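You operate a simulated robot arm through the tools that you are given. There is no shell and no other tool.

You are at the controls of a simulated robot arm. One attempt, no reset.

JOB
Brush the dust off the pale slab, then prime it.
Fine: white brush dusts, green brush dips in the black tray; both back, lid shut; dark slab unprimed, black brush and stone stay. Set down upright: soft white brush, green brush. A coat counts when it lies all over at full strength: go over it till it gets no stronger. What is to be rubbed or washed off counts as gone when no trace of it is left.

The check looks at the end state, three seconds after you hand in, the way a careful person would. Anything else that was tipped, shoved, dropped, spilled or broken makes it a failure. A push-on lid holds only when it is set on centred and level and pressed home; a screw cap is set on level and turned clockwise until tight.

ROBOT AND FRAMES
A 6-joint arm with a four-finger gripper, fixed in place. Base frame: the origin is on the floor under the middle of its stand, x ahead of it, y to its left, z up. Readings come in mm, degrees, newtons and seconds.
It reaches about 1012 mm from its shoulder. Its first joint turns from -166.0 to 166.0 degrees. Payload 3.43 kg.
Tool frame: the origin (TCP) lies between the finger pads and is the grasp point; the fingertips stand 30 mm ahead of it; z points along the fingers, y is the line along which they close. The gripper opens to 120 mm; its body begins 85 mm behind the TCP.
Orientation is that of the tool frame in the base frame, as a unit quaternion [w, x, y, z]. With the fingers straight down and closing along the base's y, the tool's x points along the base's -x, its y along +y and its z along -z.

CONTROLS
- The arm moves only by the tool step_arm. Its argument "motion" is a list that holds one entry, the list of rows, each a list of 6 numbers: the shift along the base's x, y, z in units of 200 mm (1.0 is 200 mm), then the turn, a rotation vector about the base's x, y, z in units of 45 degrees (1.0 is 45 degrees). In form: [[[x, y, z, ax, ay, az], ...]]. A call has 1 to 20 rows; each row is the pose to reach, as a shift and turn from the pose commanded when the call began. "jaw" is the finger opening in mm, from 0 to 120, set as the call begins (left out, the last holds). A call with a number of a shift or a turn outside -1 to 1 is refused whole. Rows are played at 5 a second. More than 50 mm and 8.6 degrees between two rows, or a gripper value outside its range, and nothing of the call is played. A pose out of reach is approached as far as the arm can. The call stops where the force on the tool passes 90 N (or 10 N more than at its start, if that is more) or the arm is blocked; 0.2 s more then pass. The fingers move at their own pace (about 136.2 mm/s each) and stop on an object; they squeeze with about 20 N. The grip force told is the motor's: it shows also when the fingers shut on nothing. Time passes only in rows, and 0.2 s behind the last, so rows that repeat a pose let the fingers close. It gives the time, the measured TCP pose, the force on the tool (base axes), the opening and the grip force at its end, in the units of the frame above (readings bear some noise), with the torque about the TCP (base axes, N m) and any sound that the robot's microphone picked up.
- Cameras (640 x 400 px; columns grow to the right, rows downward): "scene" is fixed at [51.2, 648.2, 1646.8]; the picture's right is [-0.23, -0.97, 0.00], its down [-0.88, 0.20, -0.43] and it looks along [0.42, -0.10, -0.90] (base axes); focal length 318 px, centre (320, 200). "wrist" rides on the gripper at [71, -17, -121] in the tool frame; the picture's right is [0.23, 0.97, 0.00], its down [-0.81, 0.19, -0.55] and it looks along [-0.54, 0.13, 0.83] (tool axes); focal length 275 px, centre (320, 200). There is no depth. A picture from a camera that has moved, and an enlarged one, comes with that camera's place and axes in the base frame and with its lens.
- camera(camera): a new picture of that camera. No time passes.
- close_up(camera, box): a new picture of the part [left, top, right, bottom] of that camera's present view, enlarged. No time passes.
- job_done(): hands the job in; it is judged then, once.

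Places have to be worked out from the pictures, the camera data and where the tool is seen. Open the gripper and draw the arm clear of the work before you hand the job in, unless the task says otherwise.

The tools are called after "Emit:" as a command line: name --argument value ..., lists and objects as JSON in quotes. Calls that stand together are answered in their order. step_arm: Moves the arm, as the interface text tells. Its arguments: {"type":"object","properties":{"motion":{"type":"array"},"jaw":{"type":"number"}},"required":["motion"]} The other tools are called the same way: camera (camera) takes a picture; close_up (camera, box) takes an enlarged picture of a part of a camera's view; job_done () hands the job in.

At the start:

```text
clock: 0.0
eef_pos: [294.7, 284.5, 1152.8]
tcp_rot: [-0.001, 0.0, 1.0, 0.001]
force: [0.3, 0.3, 0.7]
ft_torque: [-0.01, 0.0, 0.03]
finger_gap: 119.7
finger_force: 0.0
```

scene: 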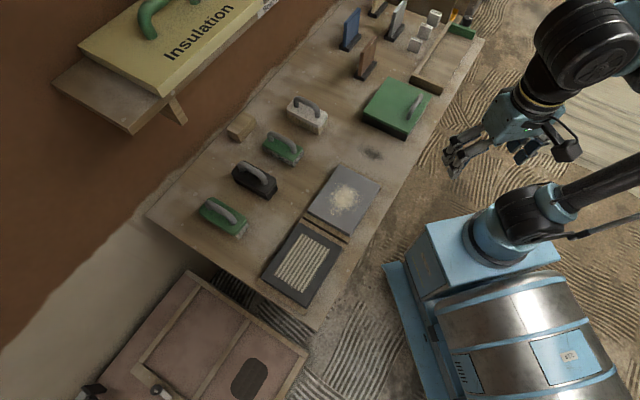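
wrist: 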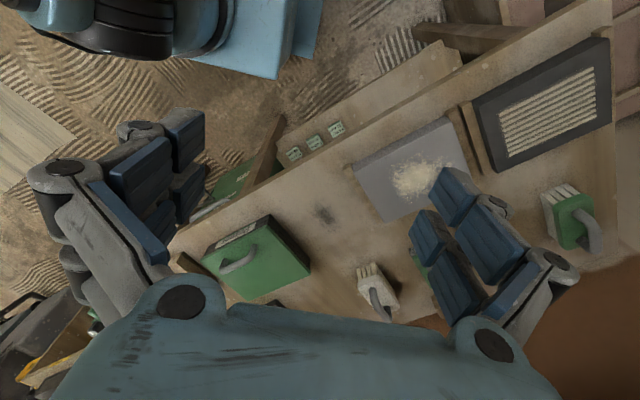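

I start by looking closely at the scene to identify the brushes, trays, slabs and lids.

Emit:
close_up --camera "scene" --box '[140, 80, 340, 205]'

Emit:
close_up --camera "scene" --box '[180, 150, 400, 310]'

Emit:
close_up --camera "scene" --box '[320, 0, 500, 140]'

Emit:
close_up --camera "wrist" --box '[180, 30, 630, 330]'

```text
3.20 times, centred on (240, 142) of scene
camera zoom: at [51.2, 648.2, 1646.8], right [-0.23, -0.97, 0.0], down [-0.88, 0.2, -0.43], along [0.42, -0.1, -0.9], focal length 1018 px, centre (576, 384)
```

zoom: 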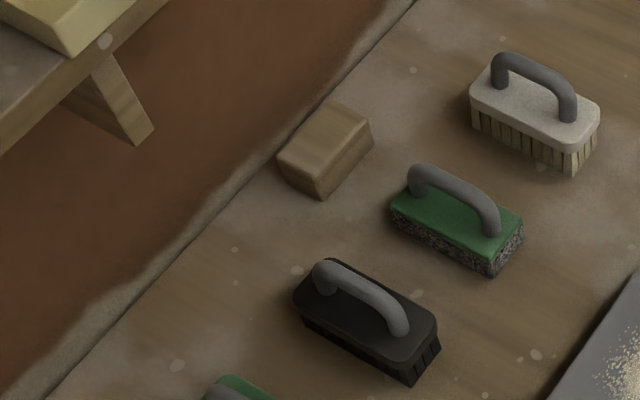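

```text
2.50 times, centred on (290, 230) of scene
camera zoom: at [51.2, 648.2, 1646.8], right [-0.23, -0.97, 0.0], down [-0.88, 0.2, -0.43], along [0.42, -0.1, -0.9], focal length 795 px, centre (395, 125)
```

zoom: 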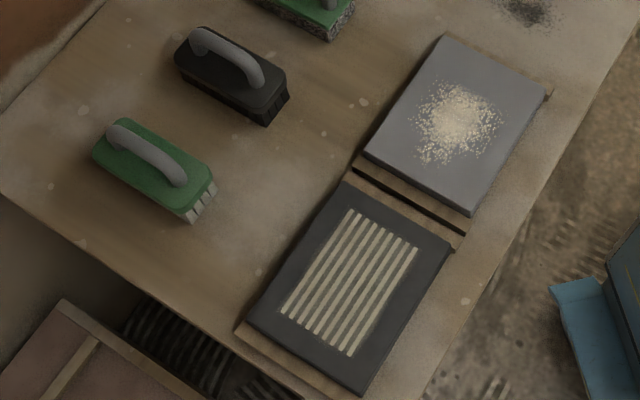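

```text
2.86 times, centred on (410, 70) of scene
camera zoom: at [51.2, 648.2, 1646.8], right [-0.23, -0.97, 0.0], down [-0.88, 0.2, -0.43], along [0.42, -0.1, -0.9], focal length 909 px, centre (63, 571)
```

zoom: 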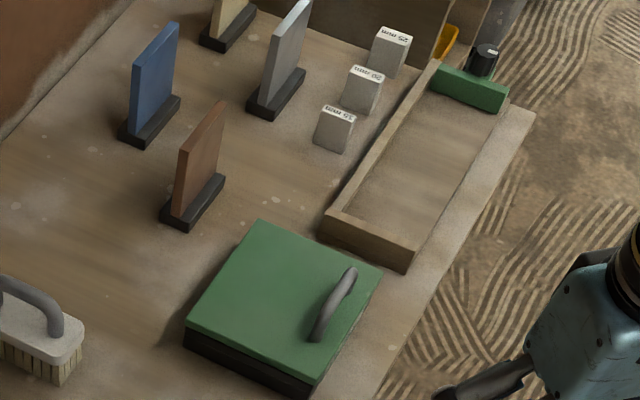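

```text
1.33 times, centred on (405, 180) of wrist
camera zoom: at [221.9, 267.2, 1272.5], right [-0.23, 0.97, 0.0], down [0.81, 0.19, 0.55], along [0.54, 0.13, -0.83], focal length 367 px, centre (207, 227)
```

zoom: 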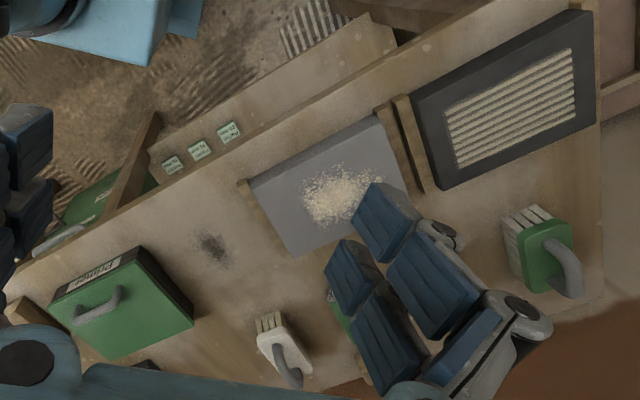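

The scene shows a bench turned about 45° to the base, the white brush, a green-backed stone, the black brush, the green brush, the grey (pale) slab with dust, the dark ribbed slab and the primer tray with its green lid. I turn the tool 45° about z and move over the bench for a better wrist view.

Emit:
step_arm --motion '[[[0.005, 0.096, -0.044, 0, 0, 0.1667], [0.01, 0.192, -0.088, 0, 0, 0.3333], [0.015, 0.288, -0.132, 0, 0, 0.5], [0.02, 0.385, -0.176, 0, 0, 0.6667], [0.025, 0.48, -0.22, 0, 0, 0.8333], [0.0265, 0.5775, -0.264, 0, 0, 1.0]]]'

Emit:
camera --camera "wrist"

Emit:
camera --camera "scene"

```text
clock: 1.4
eef_pos: [285.4, 400.2, 1102.2]
tcp_rot: [0.005, -0.384, 0.924, 0.003]
force: [0.6, -0.7, -0.4]
ft_torque: [0.03, 0.0, 0.03]
finger_gap: 119.8
finger_force: 0.1
```

```text
taken
camera wrist: at [245.1, 336.0, 1222.9], right [-0.85, 0.52, 0.0], down [0.43, 0.7, 0.56], along [0.3, 0.48, -0.83], focal length 275 px, centre (320, 200)
```

wrist: 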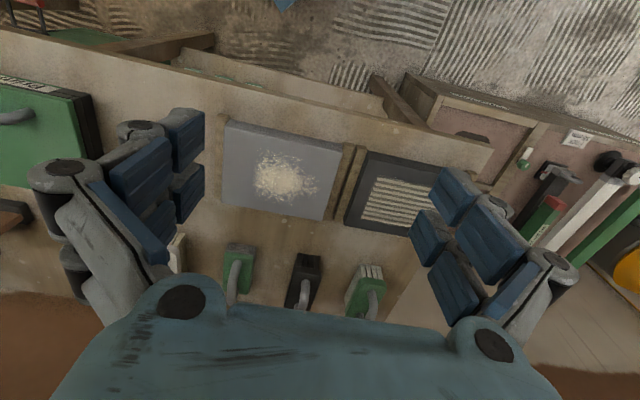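

```text
taken
```

scene: 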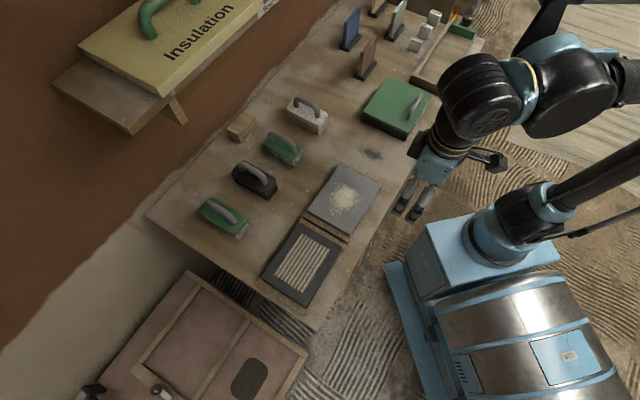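

The x reading is ~15 mm off the commanded value; I hold still for a moment to check whether it settles.

Emit:
step_arm --motion '[[[0, 0, 0, 0, 0, 0], [0, 0, 0, 0, 0, 0]]]'

```text
clock: 2.0
eef_pos: [284.8, 400.3, 1103.5]
tcp_rot: [0.006, -0.383, 0.924, 0.003]
force: [0.7, 0.2, 0.5]
ft_torque: [0.01, 0.03, -0.02]
finger_gap: 120.0
finger_force: 0.1
```

It stays at 284.8, so I test how a pure shift maps to the readings while moving outwards for a view of the brushes.

Emit:
step_arm --motion '[[[0.13, 0.13, 0, 0, 0, 0], [0.26, 0.26, 0, 0, 0, 0], [0.39, 0.39, 0, 0, 0, 0], [0.53, 0.53, 0, 0, 0, 0], [0.53, 0.53, 0, 0, 0, 0], [0.53, 0.53, 0, 0, 0, 0]]]'

Emit:
camera --camera "wrist"

```text
clock: 3.4
eef_pos: [391.9, 505.7, 1101.5]
tcp_rot: [0.005, -0.383, 0.924, 0.003]
force: [-0.4, 0.0, -1.0]
ft_torque: [0.0, 0.01, -0.01]
finger_gap: 119.8
finger_force: 0.1
```

```text
taken
camera wrist: at [351.7, 441.9, 1221.5], right [-0.85, 0.53, 0.0], down [0.43, 0.7, 0.56], along [0.3, 0.48, -0.83], focal length 275 px, centre (320, 200)
```

wrist: 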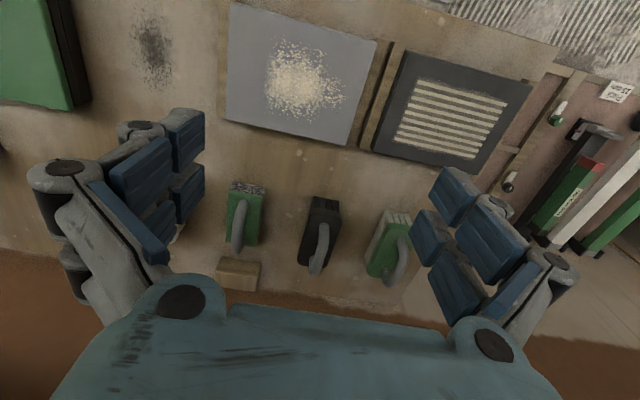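

Shifts map 1:1 to readings. Close-ups of this view will help me locate brushes and slab edges.

Emit:
close_up --camera "wrist" --box '[200, 160, 440, 310]'

Emit:
close_up --camera "wrist" --box '[210, 0, 402, 160]'

Emit:
step_arm --motion '[[[0.2, 0.02, -0.02, 0, 0, 0], [0.4, 0.04, -0.04, 0, 0, 0], [0.6, 0.06, -0.06, 0, 0, 0], [0.8, 0.08, -0.08, 0, 0, 0], [1.0, 0.1, -0.1, 0, 0, 0]]]'

Emit:
camera --camera "wrist"

```text
2.67 times, centred on (320, 235) of wrist
camera zoom: at [351.7, 441.9, 1221.5], right [-0.85, 0.53, 0.0], down [0.43, 0.7, 0.56], along [0.3, 0.48, -0.83], focal length 734 px, centre (320, 107)
```

zoom: 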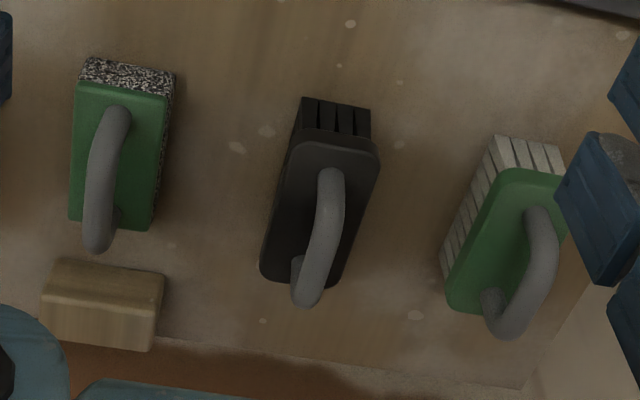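

```text
2.50 times, centred on (306, 80) of wrist
camera zoom: at [351.7, 441.9, 1221.5], right [-0.85, 0.53, 0.0], down [0.43, 0.7, 0.56], along [0.3, 0.48, -0.83], focal length 688 px, centre (355, 500)
```

zoom: 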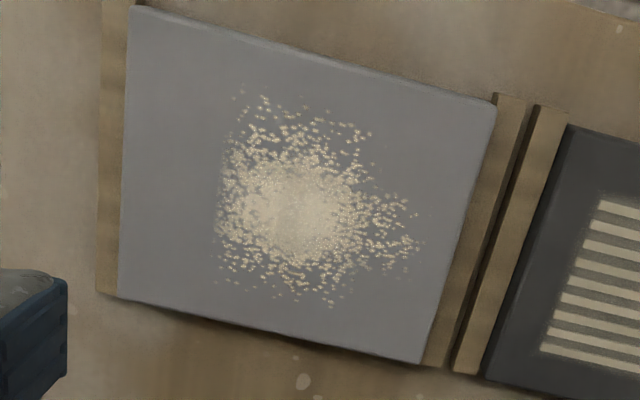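

```text
clock: 4.6
eef_pos: [590.9, 525.1, 1083.4]
tcp_rot: [0.004, -0.382, 0.924, 0.004]
force: [-0.9, 0.4, 0.5]
ft_torque: [0.02, -0.02, -0.01]
finger_gap: 120.1
finger_force: 0.1
```

```text
taken
camera wrist: at [551.1, 461.2, 1202.5], right [-0.85, 0.53, 0.0], down [0.43, 0.7, 0.56], along [0.3, 0.48, -0.83], focal length 275 px, centre (320, 200)
```

wrist: 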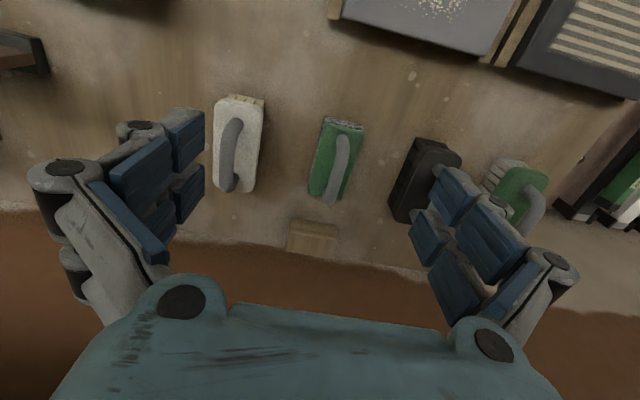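

The white brush is about at (727,529). I move above it at safe height.

Emit:
step_arm --motion '[[[0.17, 0.005, -0.1, 0, 0, 0], [0.34, 0.01, -0.2, 0, 0, 0], [0.51, 0.015, -0.3, 0, 0, 0], [0.67, 0.02, -0.4, 0, 0, 0], [0.67, 0.02, -0.4, 0, 0, 0]]]'

Emit:
camera --camera "wrist"

Emit:
camera --camera "scene"

```text
clock: 5.8
eef_pos: [726.6, 528.6, 1002.2]
tcp_rot: [0.005, -0.383, 0.924, 0.003]
force: [-0.3, -0.1, 0.0]
ft_torque: [0.01, -0.03, 0.0]
finger_gap: 120.0
finger_force: 0.0
```

```text
taken
camera wrist: at [685.3, 465.4, 1121.2], right [-0.85, 0.53, 0.0], down [0.43, 0.7, 0.56], along [0.3, 0.48, -0.83], focal length 275 px, centre (320, 200)
```

wrist: 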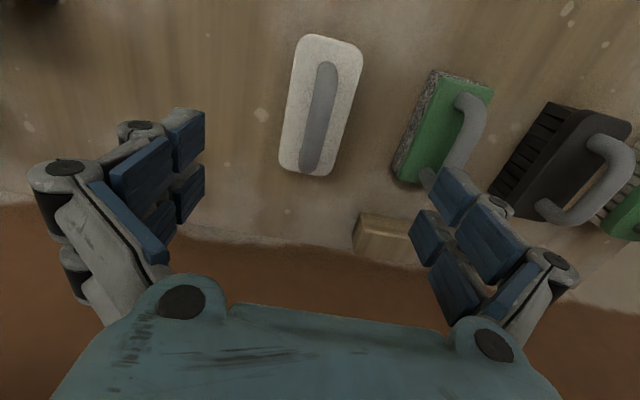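

```text
taken
```

scene: 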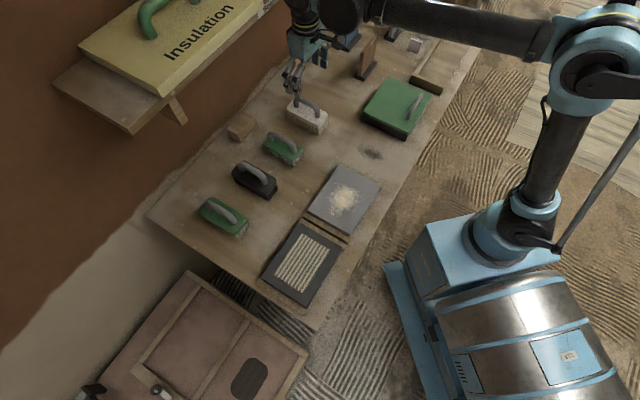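

Close-up of the white brush from directly above for exact handle position and yaw.

Emit:
close_up --camera "wrist" --box '[240, 20, 400, 190]'

Emit:
close_up --camera "scene" --box '[260, 60, 350, 140]'

```text
2.35 times, centred on (320, 105) of wrist
camera zoom: at [685.3, 465.4, 1121.2], right [-0.85, 0.53, 0.0], down [0.43, 0.7, 0.56], along [0.3, 0.48, -0.83], focal length 648 px, centre (320, 424)
```

zoom: 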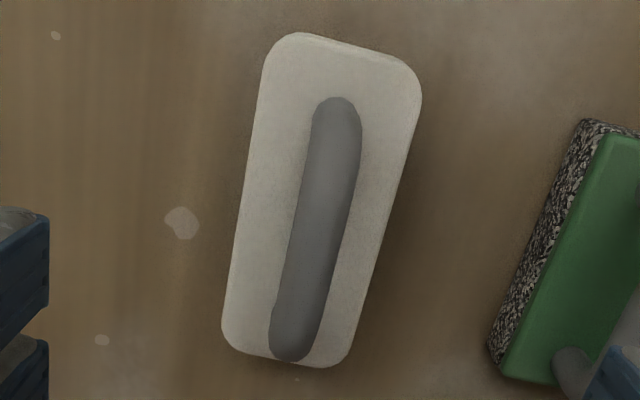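

```text
5.00 times, centred on (305, 100) of scene
camera zoom: at [51.2, 648.2, 1646.8], right [-0.23, -0.97, 0.0], down [-0.88, 0.2, -0.43], along [0.42, -0.1, -0.9], focal length 1591 px, centre (395, 700)
```

zoom: 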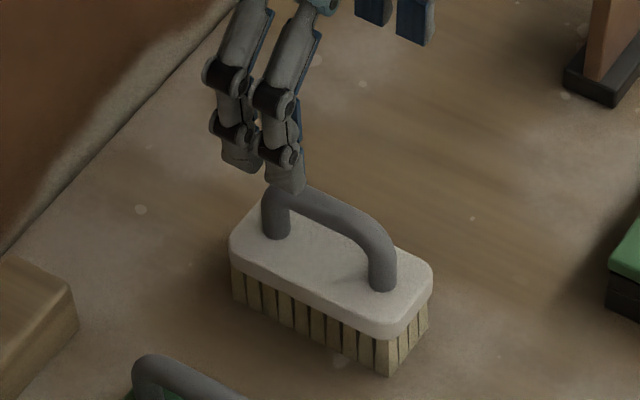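

The plate top of the white brush is near z≈857, handle bar centre near z≈897, centre (729.5,530), yaw ≈46.8°. I narrow the jaws, align and descend to z≈930 first to check.

Emit:
step_arm --motion '[[[0.005, 0.002, -0.09, 0, 0, 0.02], [0.01, 0.004, -0.18, 0, 0, 0.04], [0.0145, 0.006, -0.27, 0, 0, 0.04], [0.0145, 0.006, -0.36, 0, 0, 0.04], [0.0145, 0.006, -0.36, 0, 0, 0.04]]]' --jaw 70

Emit:
camera --camera "wrist"

Emit:
close_up --camera "scene" --box '[260, 60, 350, 140]'

```text
clock: 7.0
eef_pos: [726.3, 530.7, 930.0]
tcp_rot: [0.005, -0.398, 0.918, 0.003]
force: [0.1, -0.3, -0.1]
ft_torque: [0.01, 0.0, 0.0]
finger_gap: 70.0
finger_force: 0.0
```

```text
taken
camera wrist: at [689.5, 466.2, 1049.8], right [-0.87, 0.5, 0.0], down [0.41, 0.72, 0.56], along [0.28, 0.49, -0.83], focal length 275 px, centre (320, 200)
```

wrist: 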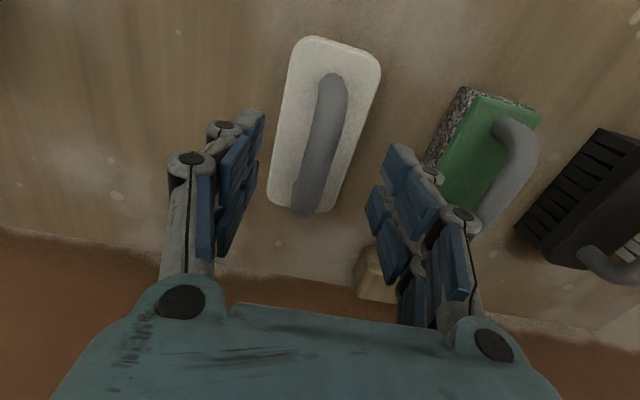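

```text
5.00 times, centred on (305, 100) of scene
camera zoom: at [51.2, 648.2, 1646.8], right [-0.23, -0.97, 0.0], down [-0.88, 0.2, -0.43], along [0.42, -0.1, -0.9], focal length 1591 px, centre (395, 700)
```

zoom: 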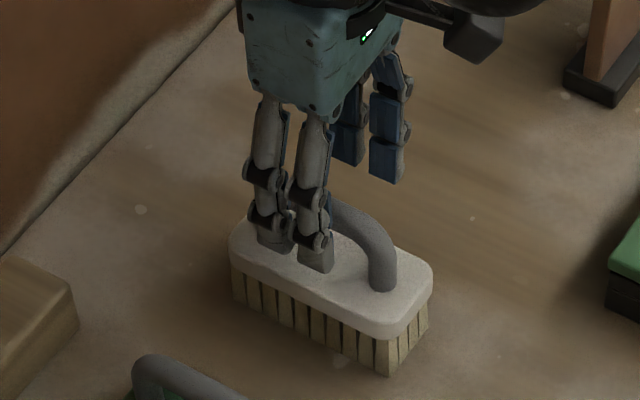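

Fingers are straddling the bar. I zoom to check centring.

Emit:
close_up --camera "wrist" --box '[220, 60, 420, 220]'

```text
2.50 times, centred on (320, 140) of wrist
camera zoom: at [689.5, 466.2, 1049.8], right [-0.87, 0.5, 0.0], down [0.41, 0.72, 0.56], along [0.28, 0.49, -0.83], focal length 688 px, centre (320, 350)
```

zoom: 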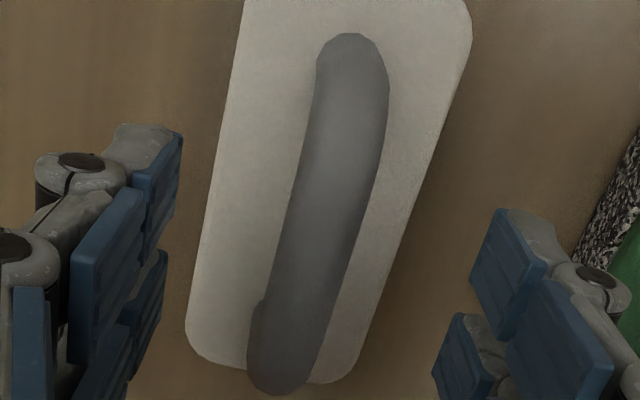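

Centred. I lower 33 mm to z≈897, keeping the jaws at 70, then close.

Emit:
step_arm --motion '[[[0, 0, -0.06, 0, 0, 0], [0, 0, -0.12, 0, 0, 0], [0, 0, -0.165, 0, 0, 0], [0, 0, -0.165, 0, 0, 0]]]'

Emit:
close_up --camera "scene" --box '[260, 60, 350, 140]'

```text
clock: 8.0
eef_pos: [728.2, 530.6, 896.6]
tcp_rot: [0.006, -0.397, 0.918, 0.003]
force: [0.3, -1.0, -0.3]
ft_torque: [0.01, -0.01, -0.02]
finger_gap: 70.0
finger_force: 0.0
```

```text
5.00 times, centred on (305, 100) of scene
camera zoom: at [51.2, 648.2, 1646.8], right [-0.23, -0.97, 0.0], down [-0.88, 0.2, -0.43], along [0.42, -0.1, -0.9], focal length 1591 px, centre (395, 700)
```

zoom: 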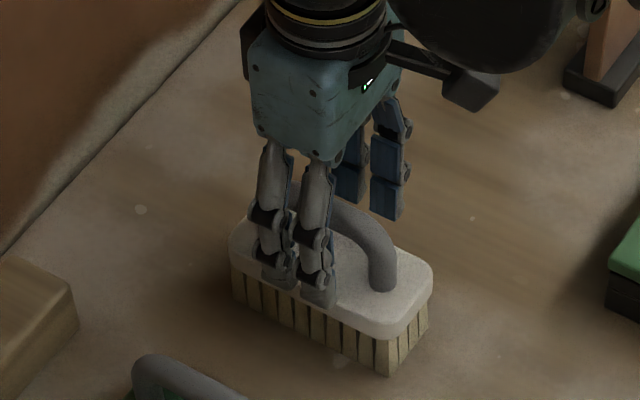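

No contact force, tips clear the plate. Close the jaws on the bar.

Emit:
step_arm --motion '[[[0, 0, 0, 0, 0, 0], [0, 0, 0, 0, 0, 0], [0, 0, 0, 0, 0, 0], [0, 0, 0, 0, 0, 0]]]' --jaw 0

Emit:
camera --camera "wrist"

Emit:
close_up --camera "scene" --box '[260, 60, 350, 140]'

```text
clock: 9.0
eef_pos: [728.0, 530.6, 896.4]
tcp_rot: [0.005, -0.397, 0.918, 0.004]
force: [-1.0, -0.2, 0.2]
ft_torque: [-0.02, 0.01, 0.02]
finger_gap: 15.9
finger_force: 20.0
```

```text
taken
camera wrist: at [690.2, 465.9, 1016.7], right [-0.87, 0.5, 0.0], down [0.41, 0.72, 0.56], along [0.28, 0.49, -0.83], focal length 275 px, centre (320, 200)
```

wrist: 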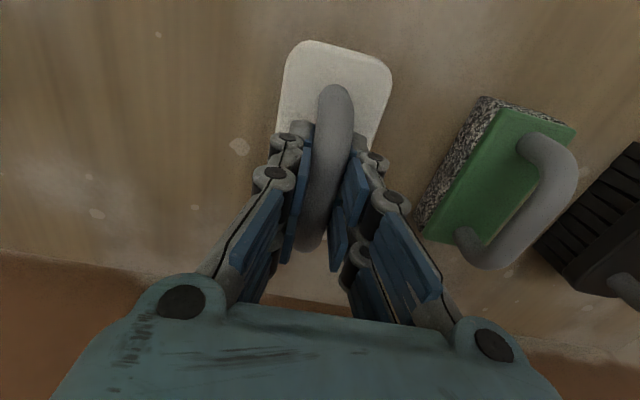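

```text
5.00 times, centred on (305, 100) of scene
camera zoom: at [51.2, 648.2, 1646.8], right [-0.23, -0.97, 0.0], down [-0.88, 0.2, -0.43], along [0.42, -0.1, -0.9], focal length 1591 px, centre (395, 700)
```

zoom: 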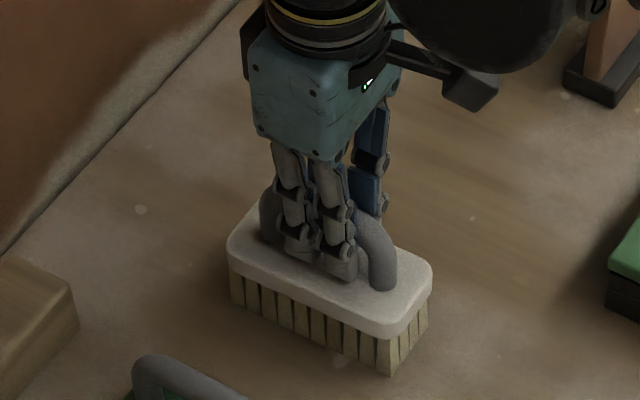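

Grip is firm (15.9 mm, 20 N) at home pose (728.0,530.6,896.4), yaw 46.8°. I lift straight up.

Emit:
step_arm --motion '[[[0, 0, 0.1, 0, 0, 0], [0, 0, 0.3, 0, 0, 0], [0, 0, 0.5, 0, 0, 0], [0, 0, 0.7, 0, 0, 0], [0, 0, 0.7, 0, 0, 0]]]'

Emit:
camera --camera "wrist"

Emit:
camera --camera "scene"

```text
clock: 10.2
eef_pos: [728.2, 529.5, 1037.4]
tcp_rot: [0.006, -0.397, 0.918, 0.004]
force: [-0.5, 0.4, -1.8]
ft_torque: [-0.02, 0.01, 0.0]
finger_gap: 15.9
finger_force: 20.3
```

```text
taken
camera wrist: at [690.1, 465.5, 1156.9], right [-0.87, 0.5, 0.0], down [0.41, 0.72, 0.56], along [0.28, 0.49, -0.83], focal length 275 px, centre (320, 200)
```

wrist: 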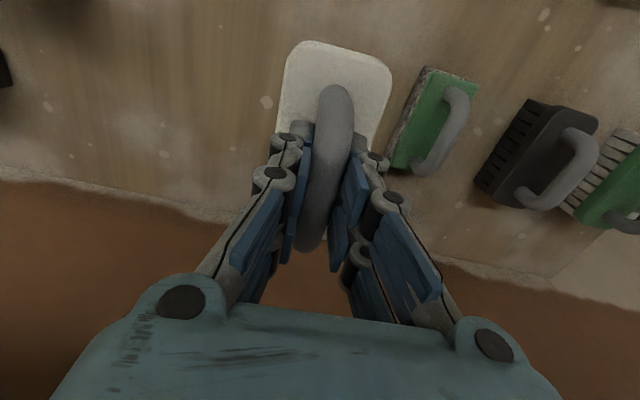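

```text
taken
```

scene: 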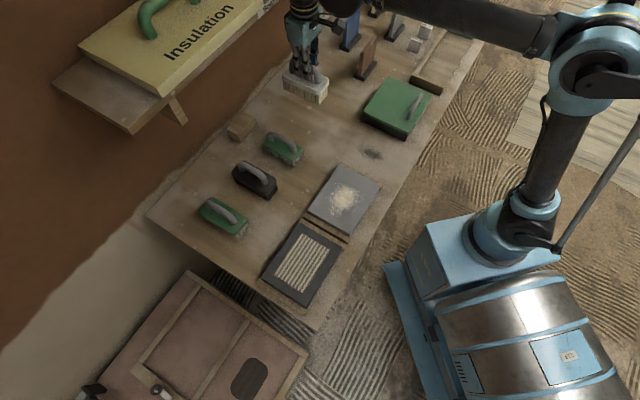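

Brush is in hand. I carry it toward the pale slab (centre ≈ (417,488), top ≈ z 831).

Emit:
step_arm --motion '[[[-0.2, -0.03, 0, 0, 0, -0.036], [-0.4, -0.06, 0, 0, 0, -0.036], [-0.6, -0.09, 0, 0, 0, -0.036], [-0.8, -0.12, 0, 0, 0, -0.036], [-1.0, -0.14, 0, 0, 0, -0.036]]]'

Emit:
step_arm --motion '[[[-0.15, -0.02, -0.05, 0, 0, 0], [-0.3, -0.04, -0.1, 0, 0, 0], [-0.45, -0.06, -0.18, 0, 0, 0], [-0.555, -0.068, -0.24, 0, 0, 0], [-0.555, -0.068, -0.24, 0, 0, 0]]]'

Emit:
camera --camera "scene"

Emit:
camera --camera "wrist"

```text
clock: 11.4
eef_pos: [527.6, 502.6, 1037.9]
tcp_rot: [0.004, -0.384, 0.923, 0.003]
force: [1.2, 0.1, -0.7]
ft_torque: [-0.02, 0.02, -0.01]
finger_gap: 15.7
finger_force: 20.1
```

```text
clock: 12.6
eef_pos: [415.8, 489.0, 989.9]
tcp_rot: [0.005, -0.383, 0.924, 0.004]
force: [-0.5, -0.4, -1.6]
ft_torque: [-0.05, 0.04, 0.0]
finger_gap: 15.8
finger_force: 20.0
```

```text
taken
```

scene: 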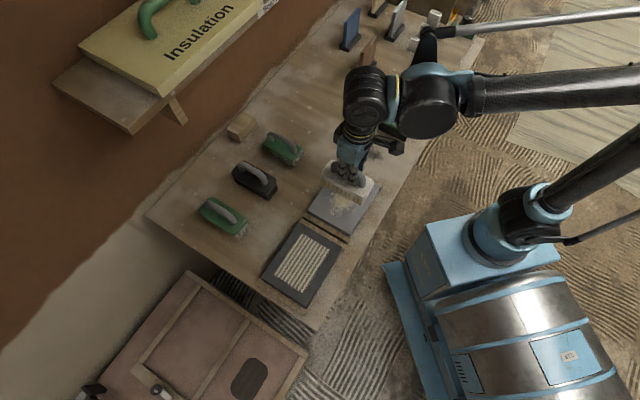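

```text
taken
camera wrist: at [376.1, 425.0, 1109.5], right [-0.85, 0.52, 0.0], down [0.43, 0.7, 0.56], along [0.3, 0.48, -0.83], focal length 275 px, centre (320, 200)
```

wrist: 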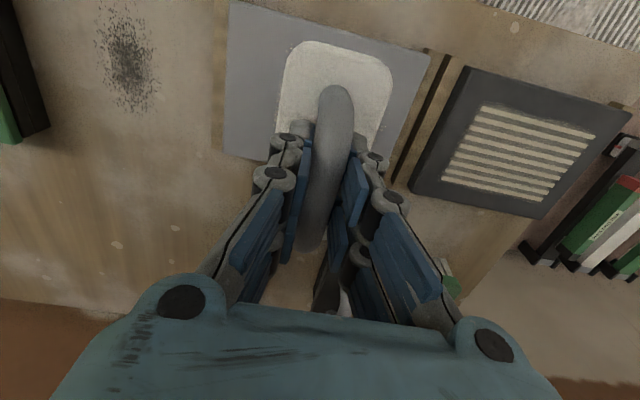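

The slab centre works out to (418.5,488.5), about 140×180 mm aligned with the bench. I move to the left end of the slab (away from the dark slab) and lower to just above it.

Emit:
step_arm --motion '[[[-0.14, 0.095, -0.08, 0, 0, 0], [-0.28, 0.19, -0.16, 0, 0, 0], [-0.28, 0.19, -0.24, 0, 0, 0], [-0.28, 0.19, -0.275, 0, 0, 0], [-0.28, 0.19, -0.275, 0, 0, 0]]]'

Emit:
close_up --camera "scene" --box '[270, 130, 400, 280]'

Emit:
camera --camera "wrist"

```text
clock: 13.8
eef_pos: [359.7, 526.7, 934.9]
tcp_rot: [0.006, -0.383, 0.924, 0.003]
force: [0.5, 0.3, -2.1]
ft_torque: [0.01, -0.01, -0.02]
finger_gap: 16.0
finger_force: 20.0
```

```text
2.67 times, centred on (335, 205) of scene
camera zoom: at [51.2, 648.2, 1646.8], right [-0.23, -0.97, 0.0], down [-0.88, 0.2, -0.43], along [0.42, -0.1, -0.9], focal length 848 px, centre (280, 187)
```

zoom: 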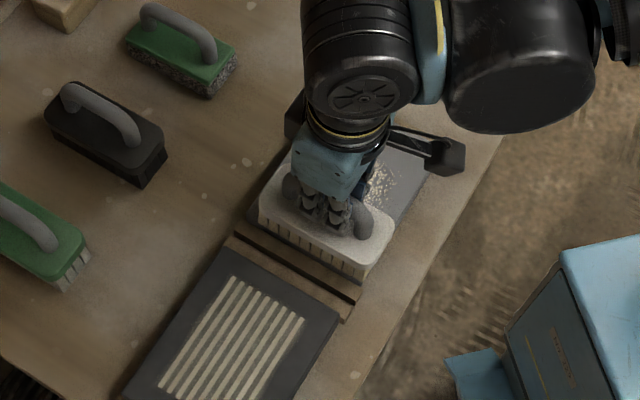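

```text
taken
camera wrist: at [320.4, 463.2, 1054.3], right [-0.85, 0.52, 0.0], down [0.43, 0.7, 0.56], along [0.3, 0.48, -0.83], focal length 275 px, centre (320, 200)
```

wrist: 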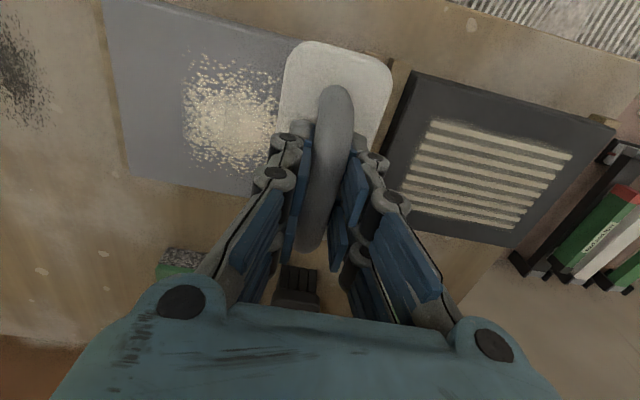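

Lowering in small steps while watching the force.

Emit:
step_arm --motion '[[[0, 0, -0.015, 0, 0, 0], [0, 0, -0.03, 0, 0, 0], [0, 0, -0.03, 0, 0, 0]]]'

Emit:
step_arm --motion '[[[0, 0, -0.01, 0, 0, 0], [0, 0, -0.02, 0, 0, 0], [0, 0, -0.02, 0, 0, 0]]]'

Emit:
step_arm --motion '[[[0, 0, -0.01, 0, 0, 0], [0, 0, -0.015, 0, 0, 0], [0, 0, -0.015, 0, 0, 0]]]'

```text
clock: 14.6
eef_pos: [360.6, 526.3, 929.3]
tcp_rot: [0.006, -0.384, 0.923, 0.004]
force: [-2.3, 1.7, 21.0]
ft_torque: [0.01, -0.05, 0.05]
finger_gap: 16.5
finger_force: 20.2
```

```text
clock: 15.4
eef_pos: [360.0, 525.7, 926.0]
tcp_rot: [0.006, -0.383, 0.924, 0.002]
force: [-1.4, -2.2, 11.5]
ft_torque: [-0.01, -0.05, 0.0]
finger_gap: 16.1
finger_force: 19.5
```

```text
clock: 16.2
eef_pos: [361.0, 527.2, 921.9]
tcp_rot: [0.005, -0.384, 0.923, 0.003]
force: [-0.1, 0.2, 15.3]
ft_torque: [0.0, -0.03, -0.01]
finger_gap: 15.8
finger_force: 20.0
```

Contact came earlier than expected (≈929), and the brush may have slipped in the grip. I look before doing anything else.

Emit:
camera --camera "wrist"

Emit:
close_up --camera "scene" --box '[290, 150, 380, 230]'

```text
taken
camera wrist: at [321.0, 463.2, 1041.3], right [-0.85, 0.52, 0.0], down [0.43, 0.7, 0.56], along [0.3, 0.48, -0.83], focal length 275 px, centre (320, 200)
```

wrist: 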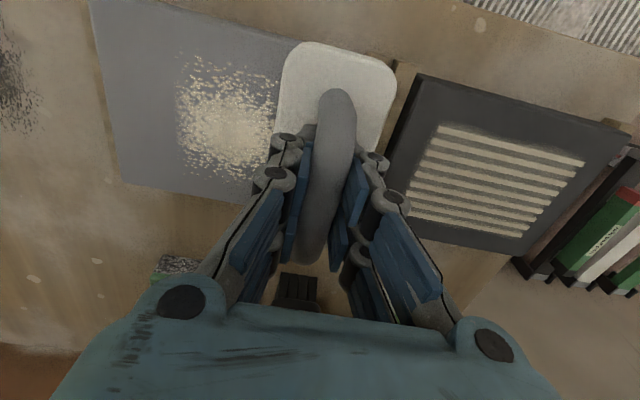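

```text
5.00 times, centred on (335, 190) of scene
camera zoom: at [51.2, 648.2, 1646.8], right [-0.23, -0.97, 0.0], down [-0.88, 0.2, -0.43], along [0.42, -0.1, -0.9], focal length 1591 px, centre (245, 250)
```

zoom: 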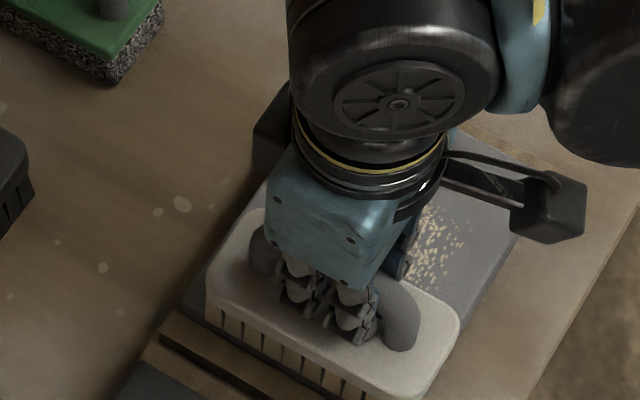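

The brush slid a few mm up in the grip. I ease off in 2 mm steps to find a light contact force.

Emit:
step_arm --motion '[[[0, 0, 0.01, 0, 0, 0], [0, 0, 0.01, 0, 0, 0]]]'

```text
clock: 16.8
eef_pos: [360.7, 527.2, 923.3]
tcp_rot: [0.005, -0.384, 0.923, 0.003]
force: [0.2, 0.2, -0.9]
ft_torque: [0.0, 0.01, -0.02]
finger_gap: 15.9
finger_force: 20.2
```

Contact is stiff: ~1.5 mm between zero and 15 N. I press 1 mm and sweep slowly along the slab away from the dark slab, first part only, to check the effect.

Emit:
step_arm --motion '[[[0, 0, -0.005, 0, 0, 0], [0.05, -0.05, -0.005, 0, 0, 0], [0.1, -0.1, -0.005, 0, 0, 0], [0.15, -0.15, -0.005, 0, 0, 0], [0.2, -0.2, -0.005, 0, 0, 0], [0.25, -0.25, -0.005, 0, 0, 0]]]'

Emit:
camera --camera "wrist"

```text
clock: 18.2
eef_pos: [410.2, 477.3, 922.0]
tcp_rot: [0.006, -0.384, 0.923, 0.003]
force: [1.4, 1.3, -2.0]
ft_torque: [-0.03, 0.0, 0.01]
finger_gap: 16.0
finger_force: 20.3
```

```text
taken
camera wrist: at [371.4, 413.4, 1042.0], right [-0.85, 0.52, 0.0], down [0.43, 0.7, 0.56], along [0.3, 0.48, -0.83], focal length 275 px, centre (320, 200)
```

wrist: 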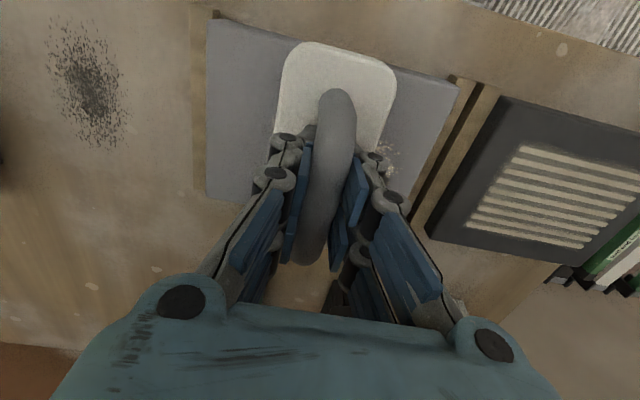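

Dust ahead is going; a few specks remain behind near the brush's far right. I continue the sweep to the end with 0.6 mm more pressure.

Emit:
step_arm --motion '[[[0, 0, -0.003, 0, 0, 0], [0.06, -0.06, -0.003, 0, 0, 0], [0.12, -0.12, -0.003, 0, 0, 0], [0.18, -0.18, -0.003, 0, 0, 0], [0.24, -0.24, -0.003, 0, 0, 0], [0.32, -0.32, -0.003, 0, 0, 0], [0.42, -0.42, -0.003, 0, 0, 0], [0.42, -0.42, -0.003, 0, 0, 0]]]'

Emit:
camera --camera "wrist"

Emit:
close_up --camera "scene" --box '[270, 130, 400, 280]'

```text
clock: 20.0
eef_pos: [494.7, 393.3, 920.6]
tcp_rot: [0.005, -0.385, 0.923, 0.003]
force: [0.1, 0.2, -1.9]
ft_torque: [-0.04, -0.02, 0.0]
finger_gap: 15.7
finger_force: 19.5
```

```text
taken
camera wrist: at [455.1, 329.4, 1040.6], right [-0.85, 0.52, 0.0], down [0.43, 0.7, 0.56], along [0.3, 0.48, -0.83], focal length 275 px, centre (320, 200)
```

wrist: 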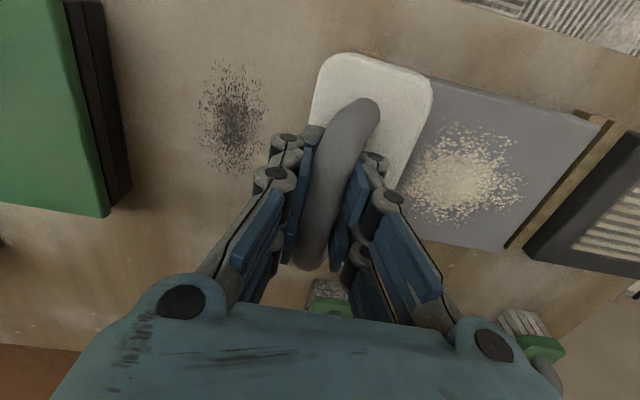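

```text
2.67 times, centred on (335, 205) of scene
camera zoom: at [51.2, 648.2, 1646.8], right [-0.23, -0.97, 0.0], down [-0.88, 0.2, -0.43], along [0.42, -0.1, -0.9], focal length 848 px, centre (280, 187)
```

zoom: 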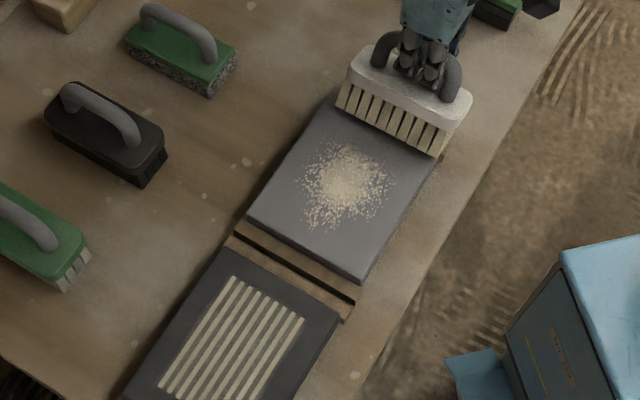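

The dust is untouched and the brush has rolled in the grip because I stroked across the bar. I lift, go back over the slab's right part, flatten the brush on it, and then seat the fingertips on the plate so it cannot roll.

Emit:
step_arm --motion '[[[0, 0, 0.06, 0, 0, 0], [-0.1, 0.1, 0.06, 0, 0, 0], [-0.2, 0.2, 0.06, 0, 0, 0], [-0.22, 0.22, 0.06, 0, 0, 0], [-0.22, 0.22, 0.06, 0, 0, 0]]]'

Emit:
camera --camera "wrist"

Emit:
close_up --camera "scene" --box '[310, 130, 400, 210]'

```text
clock: 21.2
eef_pos: [451.1, 438.2, 933.9]
tcp_rot: [0.005, -0.383, 0.924, 0.003]
force: [-0.8, 0.2, -1.7]
ft_torque: [-0.05, -0.03, 0.02]
finger_gap: 15.6
finger_force: 20.4
```

```text
taken
camera wrist: at [411.5, 373.9, 1053.3], right [-0.85, 0.52, 0.0], down [0.43, 0.7, 0.56], along [0.3, 0.48, -0.83], focal length 275 px, centre (320, 200)
```

wrist: 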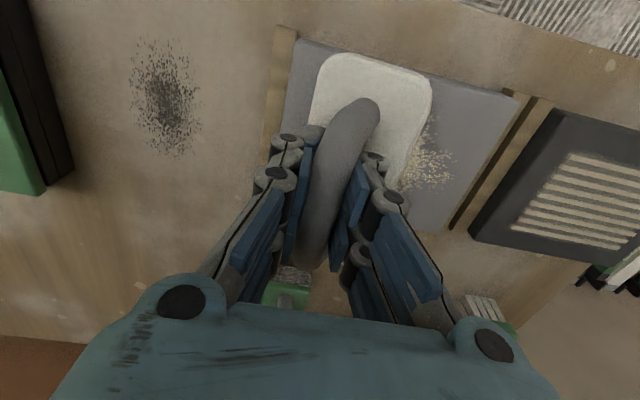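

```text
5.00 times, centred on (355, 170) of scene
camera zoom: at [51.2, 648.2, 1646.8], right [-0.23, -0.97, 0.0], down [-0.88, 0.2, -0.43], along [0.42, -0.1, -0.9], focal length 1591 px, centre (145, 350)
```

zoom: 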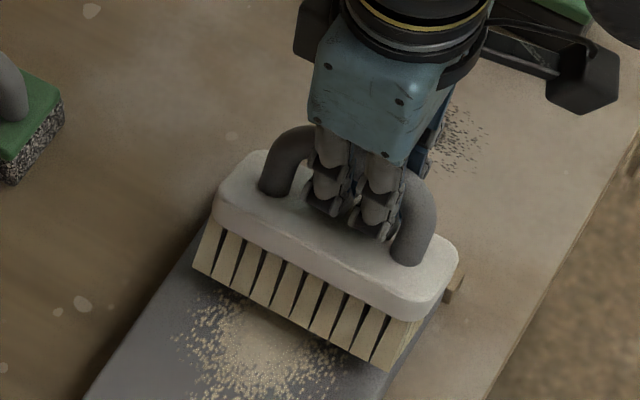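

The brush hangs rolled toward the dark slab by ~15°. I lower to light contact and drag the tool toward -l so friction stands it upright again.

Emit:
step_arm --motion '[[[0, 0, -0.02, 0, 0, 0], [0, 0, -0.03, 0, 0, 0], [0, 0, -0.03, 0, 0, 0]]]'

```text
clock: 22.0
eef_pos: [451.8, 437.1, 926.6]
tcp_rot: [0.005, -0.384, 0.923, 0.003]
force: [0.3, -0.4, -1.6]
ft_torque: [-0.01, -0.04, 0.02]
finger_gap: 15.7
finger_force: 20.1
```

Emit:
step_arm --motion '[[[0, 0, -0.01, 0, 0, 0], [0, 0, -0.01, 0, 0, 0]]]'

```text
clock: 22.6
eef_pos: [451.3, 437.5, 925.8]
tcp_rot: [0.005, -0.384, 0.923, 0.003]
force: [0.6, 0.0, -2.9]
ft_torque: [-0.05, -0.04, 0.01]
finger_gap: 16.0
finger_force: 19.9
```

Still no contact; lower 2 mm more, then drag 20 mm toward -l.

Emit:
step_arm --motion '[[[0, 0, -0.01, 0, 0, 0], [-0.02, 0.02, -0.01, 0, 0, 0], [-0.04, 0.04, -0.01, 0, 0, 0], [-0.06, 0.06, -0.01, 0, 0, 0], [-0.07, 0.07, -0.01, 0, 0, 0]]]'

Emit:
camera --camera "wrist"

```text
clock: 23.8
eef_pos: [437.4, 451.6, 923.6]
tcp_rot: [0.005, -0.383, 0.924, 0.003]
force: [0.7, -0.6, -1.3]
ft_torque: [-0.04, -0.03, 0.02]
finger_gap: 15.6
finger_force: 19.5
```

```text
taken
camera wrist: at [397.4, 387.3, 1043.4], right [-0.85, 0.52, 0.0], down [0.43, 0.7, 0.56], along [0.3, 0.48, -0.83], focal length 275 px, centre (320, 200)
```

wrist: 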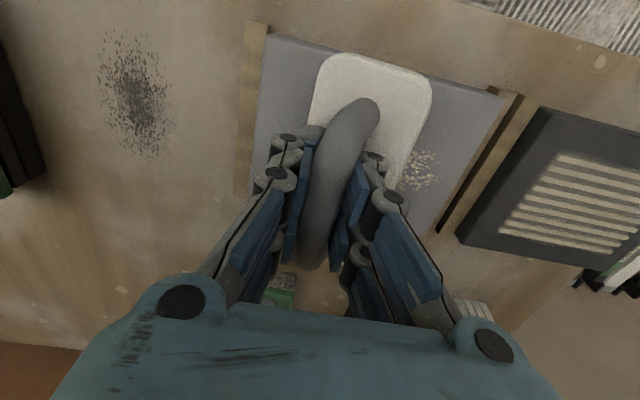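

No contact yet; lower 2.4 mm more and keep dragging.

Emit:
step_arm --motion '[[[0, 0, -0.012, 0, 0, 0], [-0.02, 0.02, -0.012, 0, 0, 0], [-0.04, 0.04, -0.012, 0, 0, 0], [-0.06, 0.06, -0.012, 0, 0, 0]]]'

Emit:
camera --camera "wrist"

```text
clock: 24.8
eef_pos: [424.1, 463.9, 922.3]
tcp_rot: [0.006, -0.383, 0.924, 0.004]
force: [-0.2, -0.6, -1.4]
ft_torque: [-0.02, -0.01, 0.01]
finger_gap: 15.7
finger_force: 20.1
```

```text
taken
camera wrist: at [385.0, 399.6, 1041.2], right [-0.85, 0.52, 0.0], down [0.43, 0.7, 0.56], along [0.3, 0.48, -0.83], focal length 275 px, centre (320, 200)
```

wrist: 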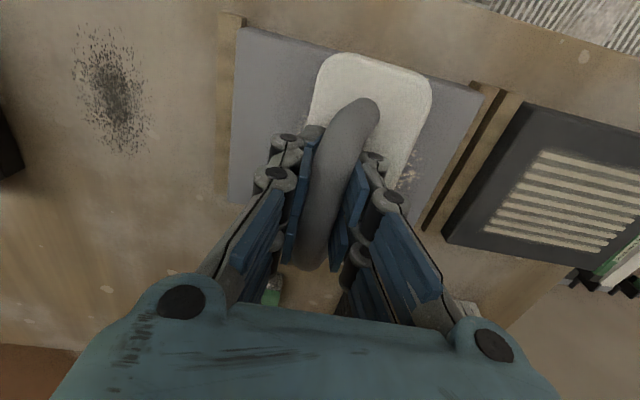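

Emit:
step_arm --motion '[[[0, 0, -0.01, 0, 0, 0], [0, 0, -0.01, 0, 0, 0]]]'

```text
clock: 25.4
eef_pos: [424.1, 462.5, 919.4]
tcp_rot: [0.005, -0.383, 0.924, 0.003]
force: [3.6, 2.3, 15.2]
ft_torque: [-0.32, 0.49, 0.02]
finger_gap: 16.1
finger_force: 20.0
```

Contact now (15 N), at the near end of the brush. I drag toward -l to roll it upright.

Emit:
step_arm --motion '[[[-0.02, 0.02, 0, 0, 0, 0], [-0.04, 0.04, 0, 0, 0, 0], [-0.06, 0.06, 0, 0, 0, 0]]]'

Emit:
camera --camera "wrist"

```text
clock: 26.2
eef_pos: [413.9, 473.3, 919.5]
tcp_rot: [0.006, -0.384, 0.924, 0.003]
force: [1.7, -3.0, 7.0]
ft_torque: [-0.52, 0.1, 0.19]
finger_gap: 15.9
finger_force: 20.2
```

```text
taken
camera wrist: at [373.0, 411.1, 1039.0], right [-0.85, 0.52, 0.0], down [0.43, 0.7, 0.56], along [0.3, 0.48, -0.83], focal length 275 px, centre (320, 200)
```

wrist: 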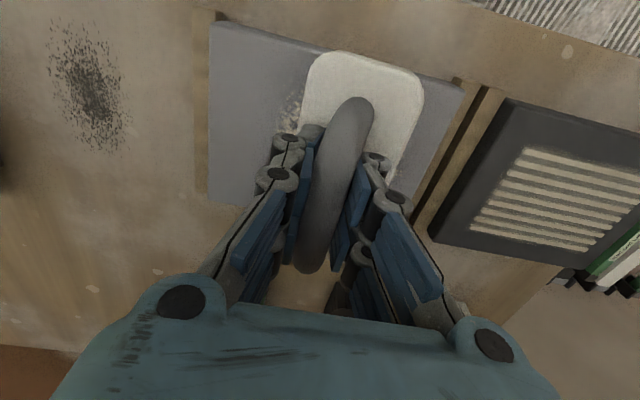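

It is rolling back. Continue the drag with 1 mm more press.

Emit:
step_arm --motion '[[[-0.02, 0.02, -0.005, 0, 0, 0], [-0.04, 0.04, -0.005, 0, 0, 0], [-0.06, 0.06, -0.005, 0, 0, 0], [-0.06, 0.06, -0.005, 0, 0, 0]]]'

Emit:
camera --camera "wrist"

```text
clock: 27.2
eef_pos: [388.9, 487.3, 923.8]
tcp_rot: [0.011, -0.385, 0.923, 0.0]
force: [0.7, 0.9, -2.3]
ft_torque: [-0.03, 0.09, 0.05]
finger_gap: 16.0
finger_force: 19.9
stopped in row 4: the force on the tool passed its limit at 96 N (the readings are from after the stop); the commanded pose is now the measured one
```

```text
taken
camera wrist: at [348.4, 423.5, 1043.2], right [-0.85, 0.52, -0.01], down [0.42, 0.7, 0.57], along [0.31, 0.48, -0.82], focal length 275 px, centre (320, 200)
```

wrist: 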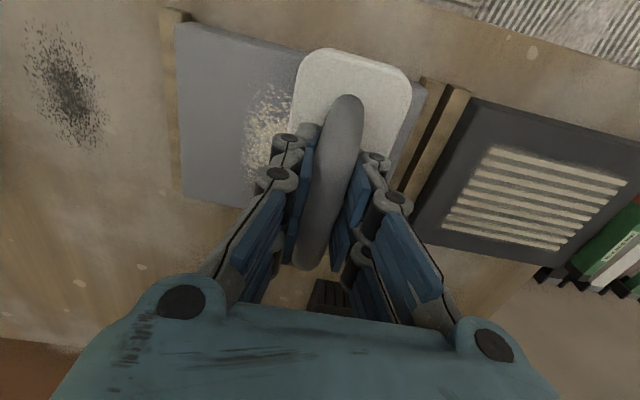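

The call stopped at 96 N, although the brush is now free again. I check the scene for what happened.

Emit:
camera --camera "scene"

Emit:
close_up --camera "scene" --box '[280, 130, 400, 240]'

Emit:
close_up --camera "wrist" --box '[150, 0, 470, 220]'

```text
taken
```

scene: 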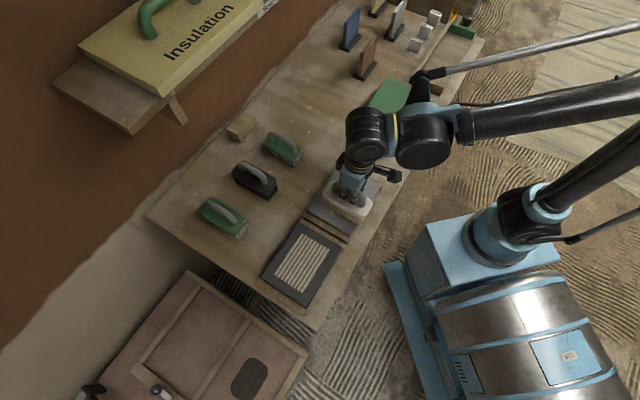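

```text
3.64 times, centred on (340, 185) of scene
camera zoom: at [51.2, 648.2, 1646.8], right [-0.23, -0.97, 0.0], down [-0.88, 0.2, -0.43], along [0.42, -0.1, -0.9], focal length 1157 px, centre (247, 254)
```

zoom: 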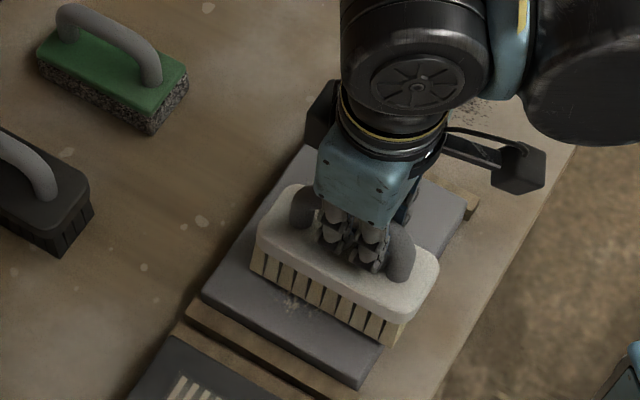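

```text
1.82 times, centred on (310, 110) of wrist
camera zoom: at [348.4, 423.5, 1043.2], right [-0.85, 0.52, -0.01], down [0.42, 0.7, 0.57], along [0.31, 0.48, -0.82], focal length 500 px, centre (338, 364)
```

zoom: 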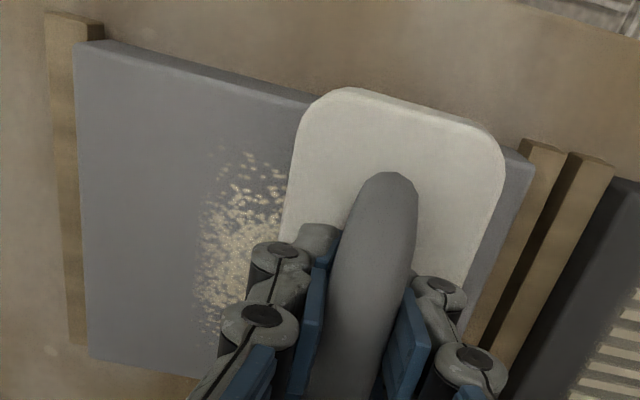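

The brush is almost upright again and nothing else moved. I centre it over the slab, set it down flat on the slab and re-grasp with the fingertips seated on its plate.

Emit:
step_arm --motion '[[[0, 0, 0.025, 0, 0, 0], [0.04, 0.04, 0.025, 0, 0, 0], [0.076, 0.076, 0.025, 0, 0, 0], [0.076, 0.076, 0.025, 0, 0, 0]]]'

Emit:
step_arm --motion '[[[0, 0, -0.02, 0, 0, 0], [0, 0, -0.03, 0, 0, 0], [0, 0, -0.03, 0, 0, 0]]]'

```text
clock: 28.2
eef_pos: [405.9, 502.6, 928.6]
tcp_rot: [0.011, -0.384, 0.923, 0.001]
force: [-1.1, -0.5, -1.5]
ft_torque: [-0.02, 0.0, -0.01]
finger_gap: 15.7
finger_force: 19.6
```

```text
clock: 29.1
eef_pos: [406.1, 502.5, 922.6]
tcp_rot: [0.011, -0.384, 0.923, 0.0]
force: [-1.3, 0.8, -1.4]
ft_torque: [-0.03, -0.01, -0.02]
finger_gap: 15.9
finger_force: 20.7
```

No contact at 922.6. I also correct the small tool tilt (≈1.2°) that the stop left, then lower on.

Emit:
step_arm --motion '[[[0, 0, 0.0, -0.0107, 0.0258, 0], [0, 0, -0.01, -0.0107, 0.0258, 0], [0, 0, -0.01, -0.0107, 0.0258, 0]]]'

```text
clock: 29.9
eef_pos: [405.1, 501.8, 921.8]
tcp_rot: [0.001, -0.384, 0.923, 0.001]
force: [-5.4, -2.9, 12.3]
ft_torque: [0.31, -0.23, 0.08]
finger_gap: 15.9
finger_force: 20.0
```

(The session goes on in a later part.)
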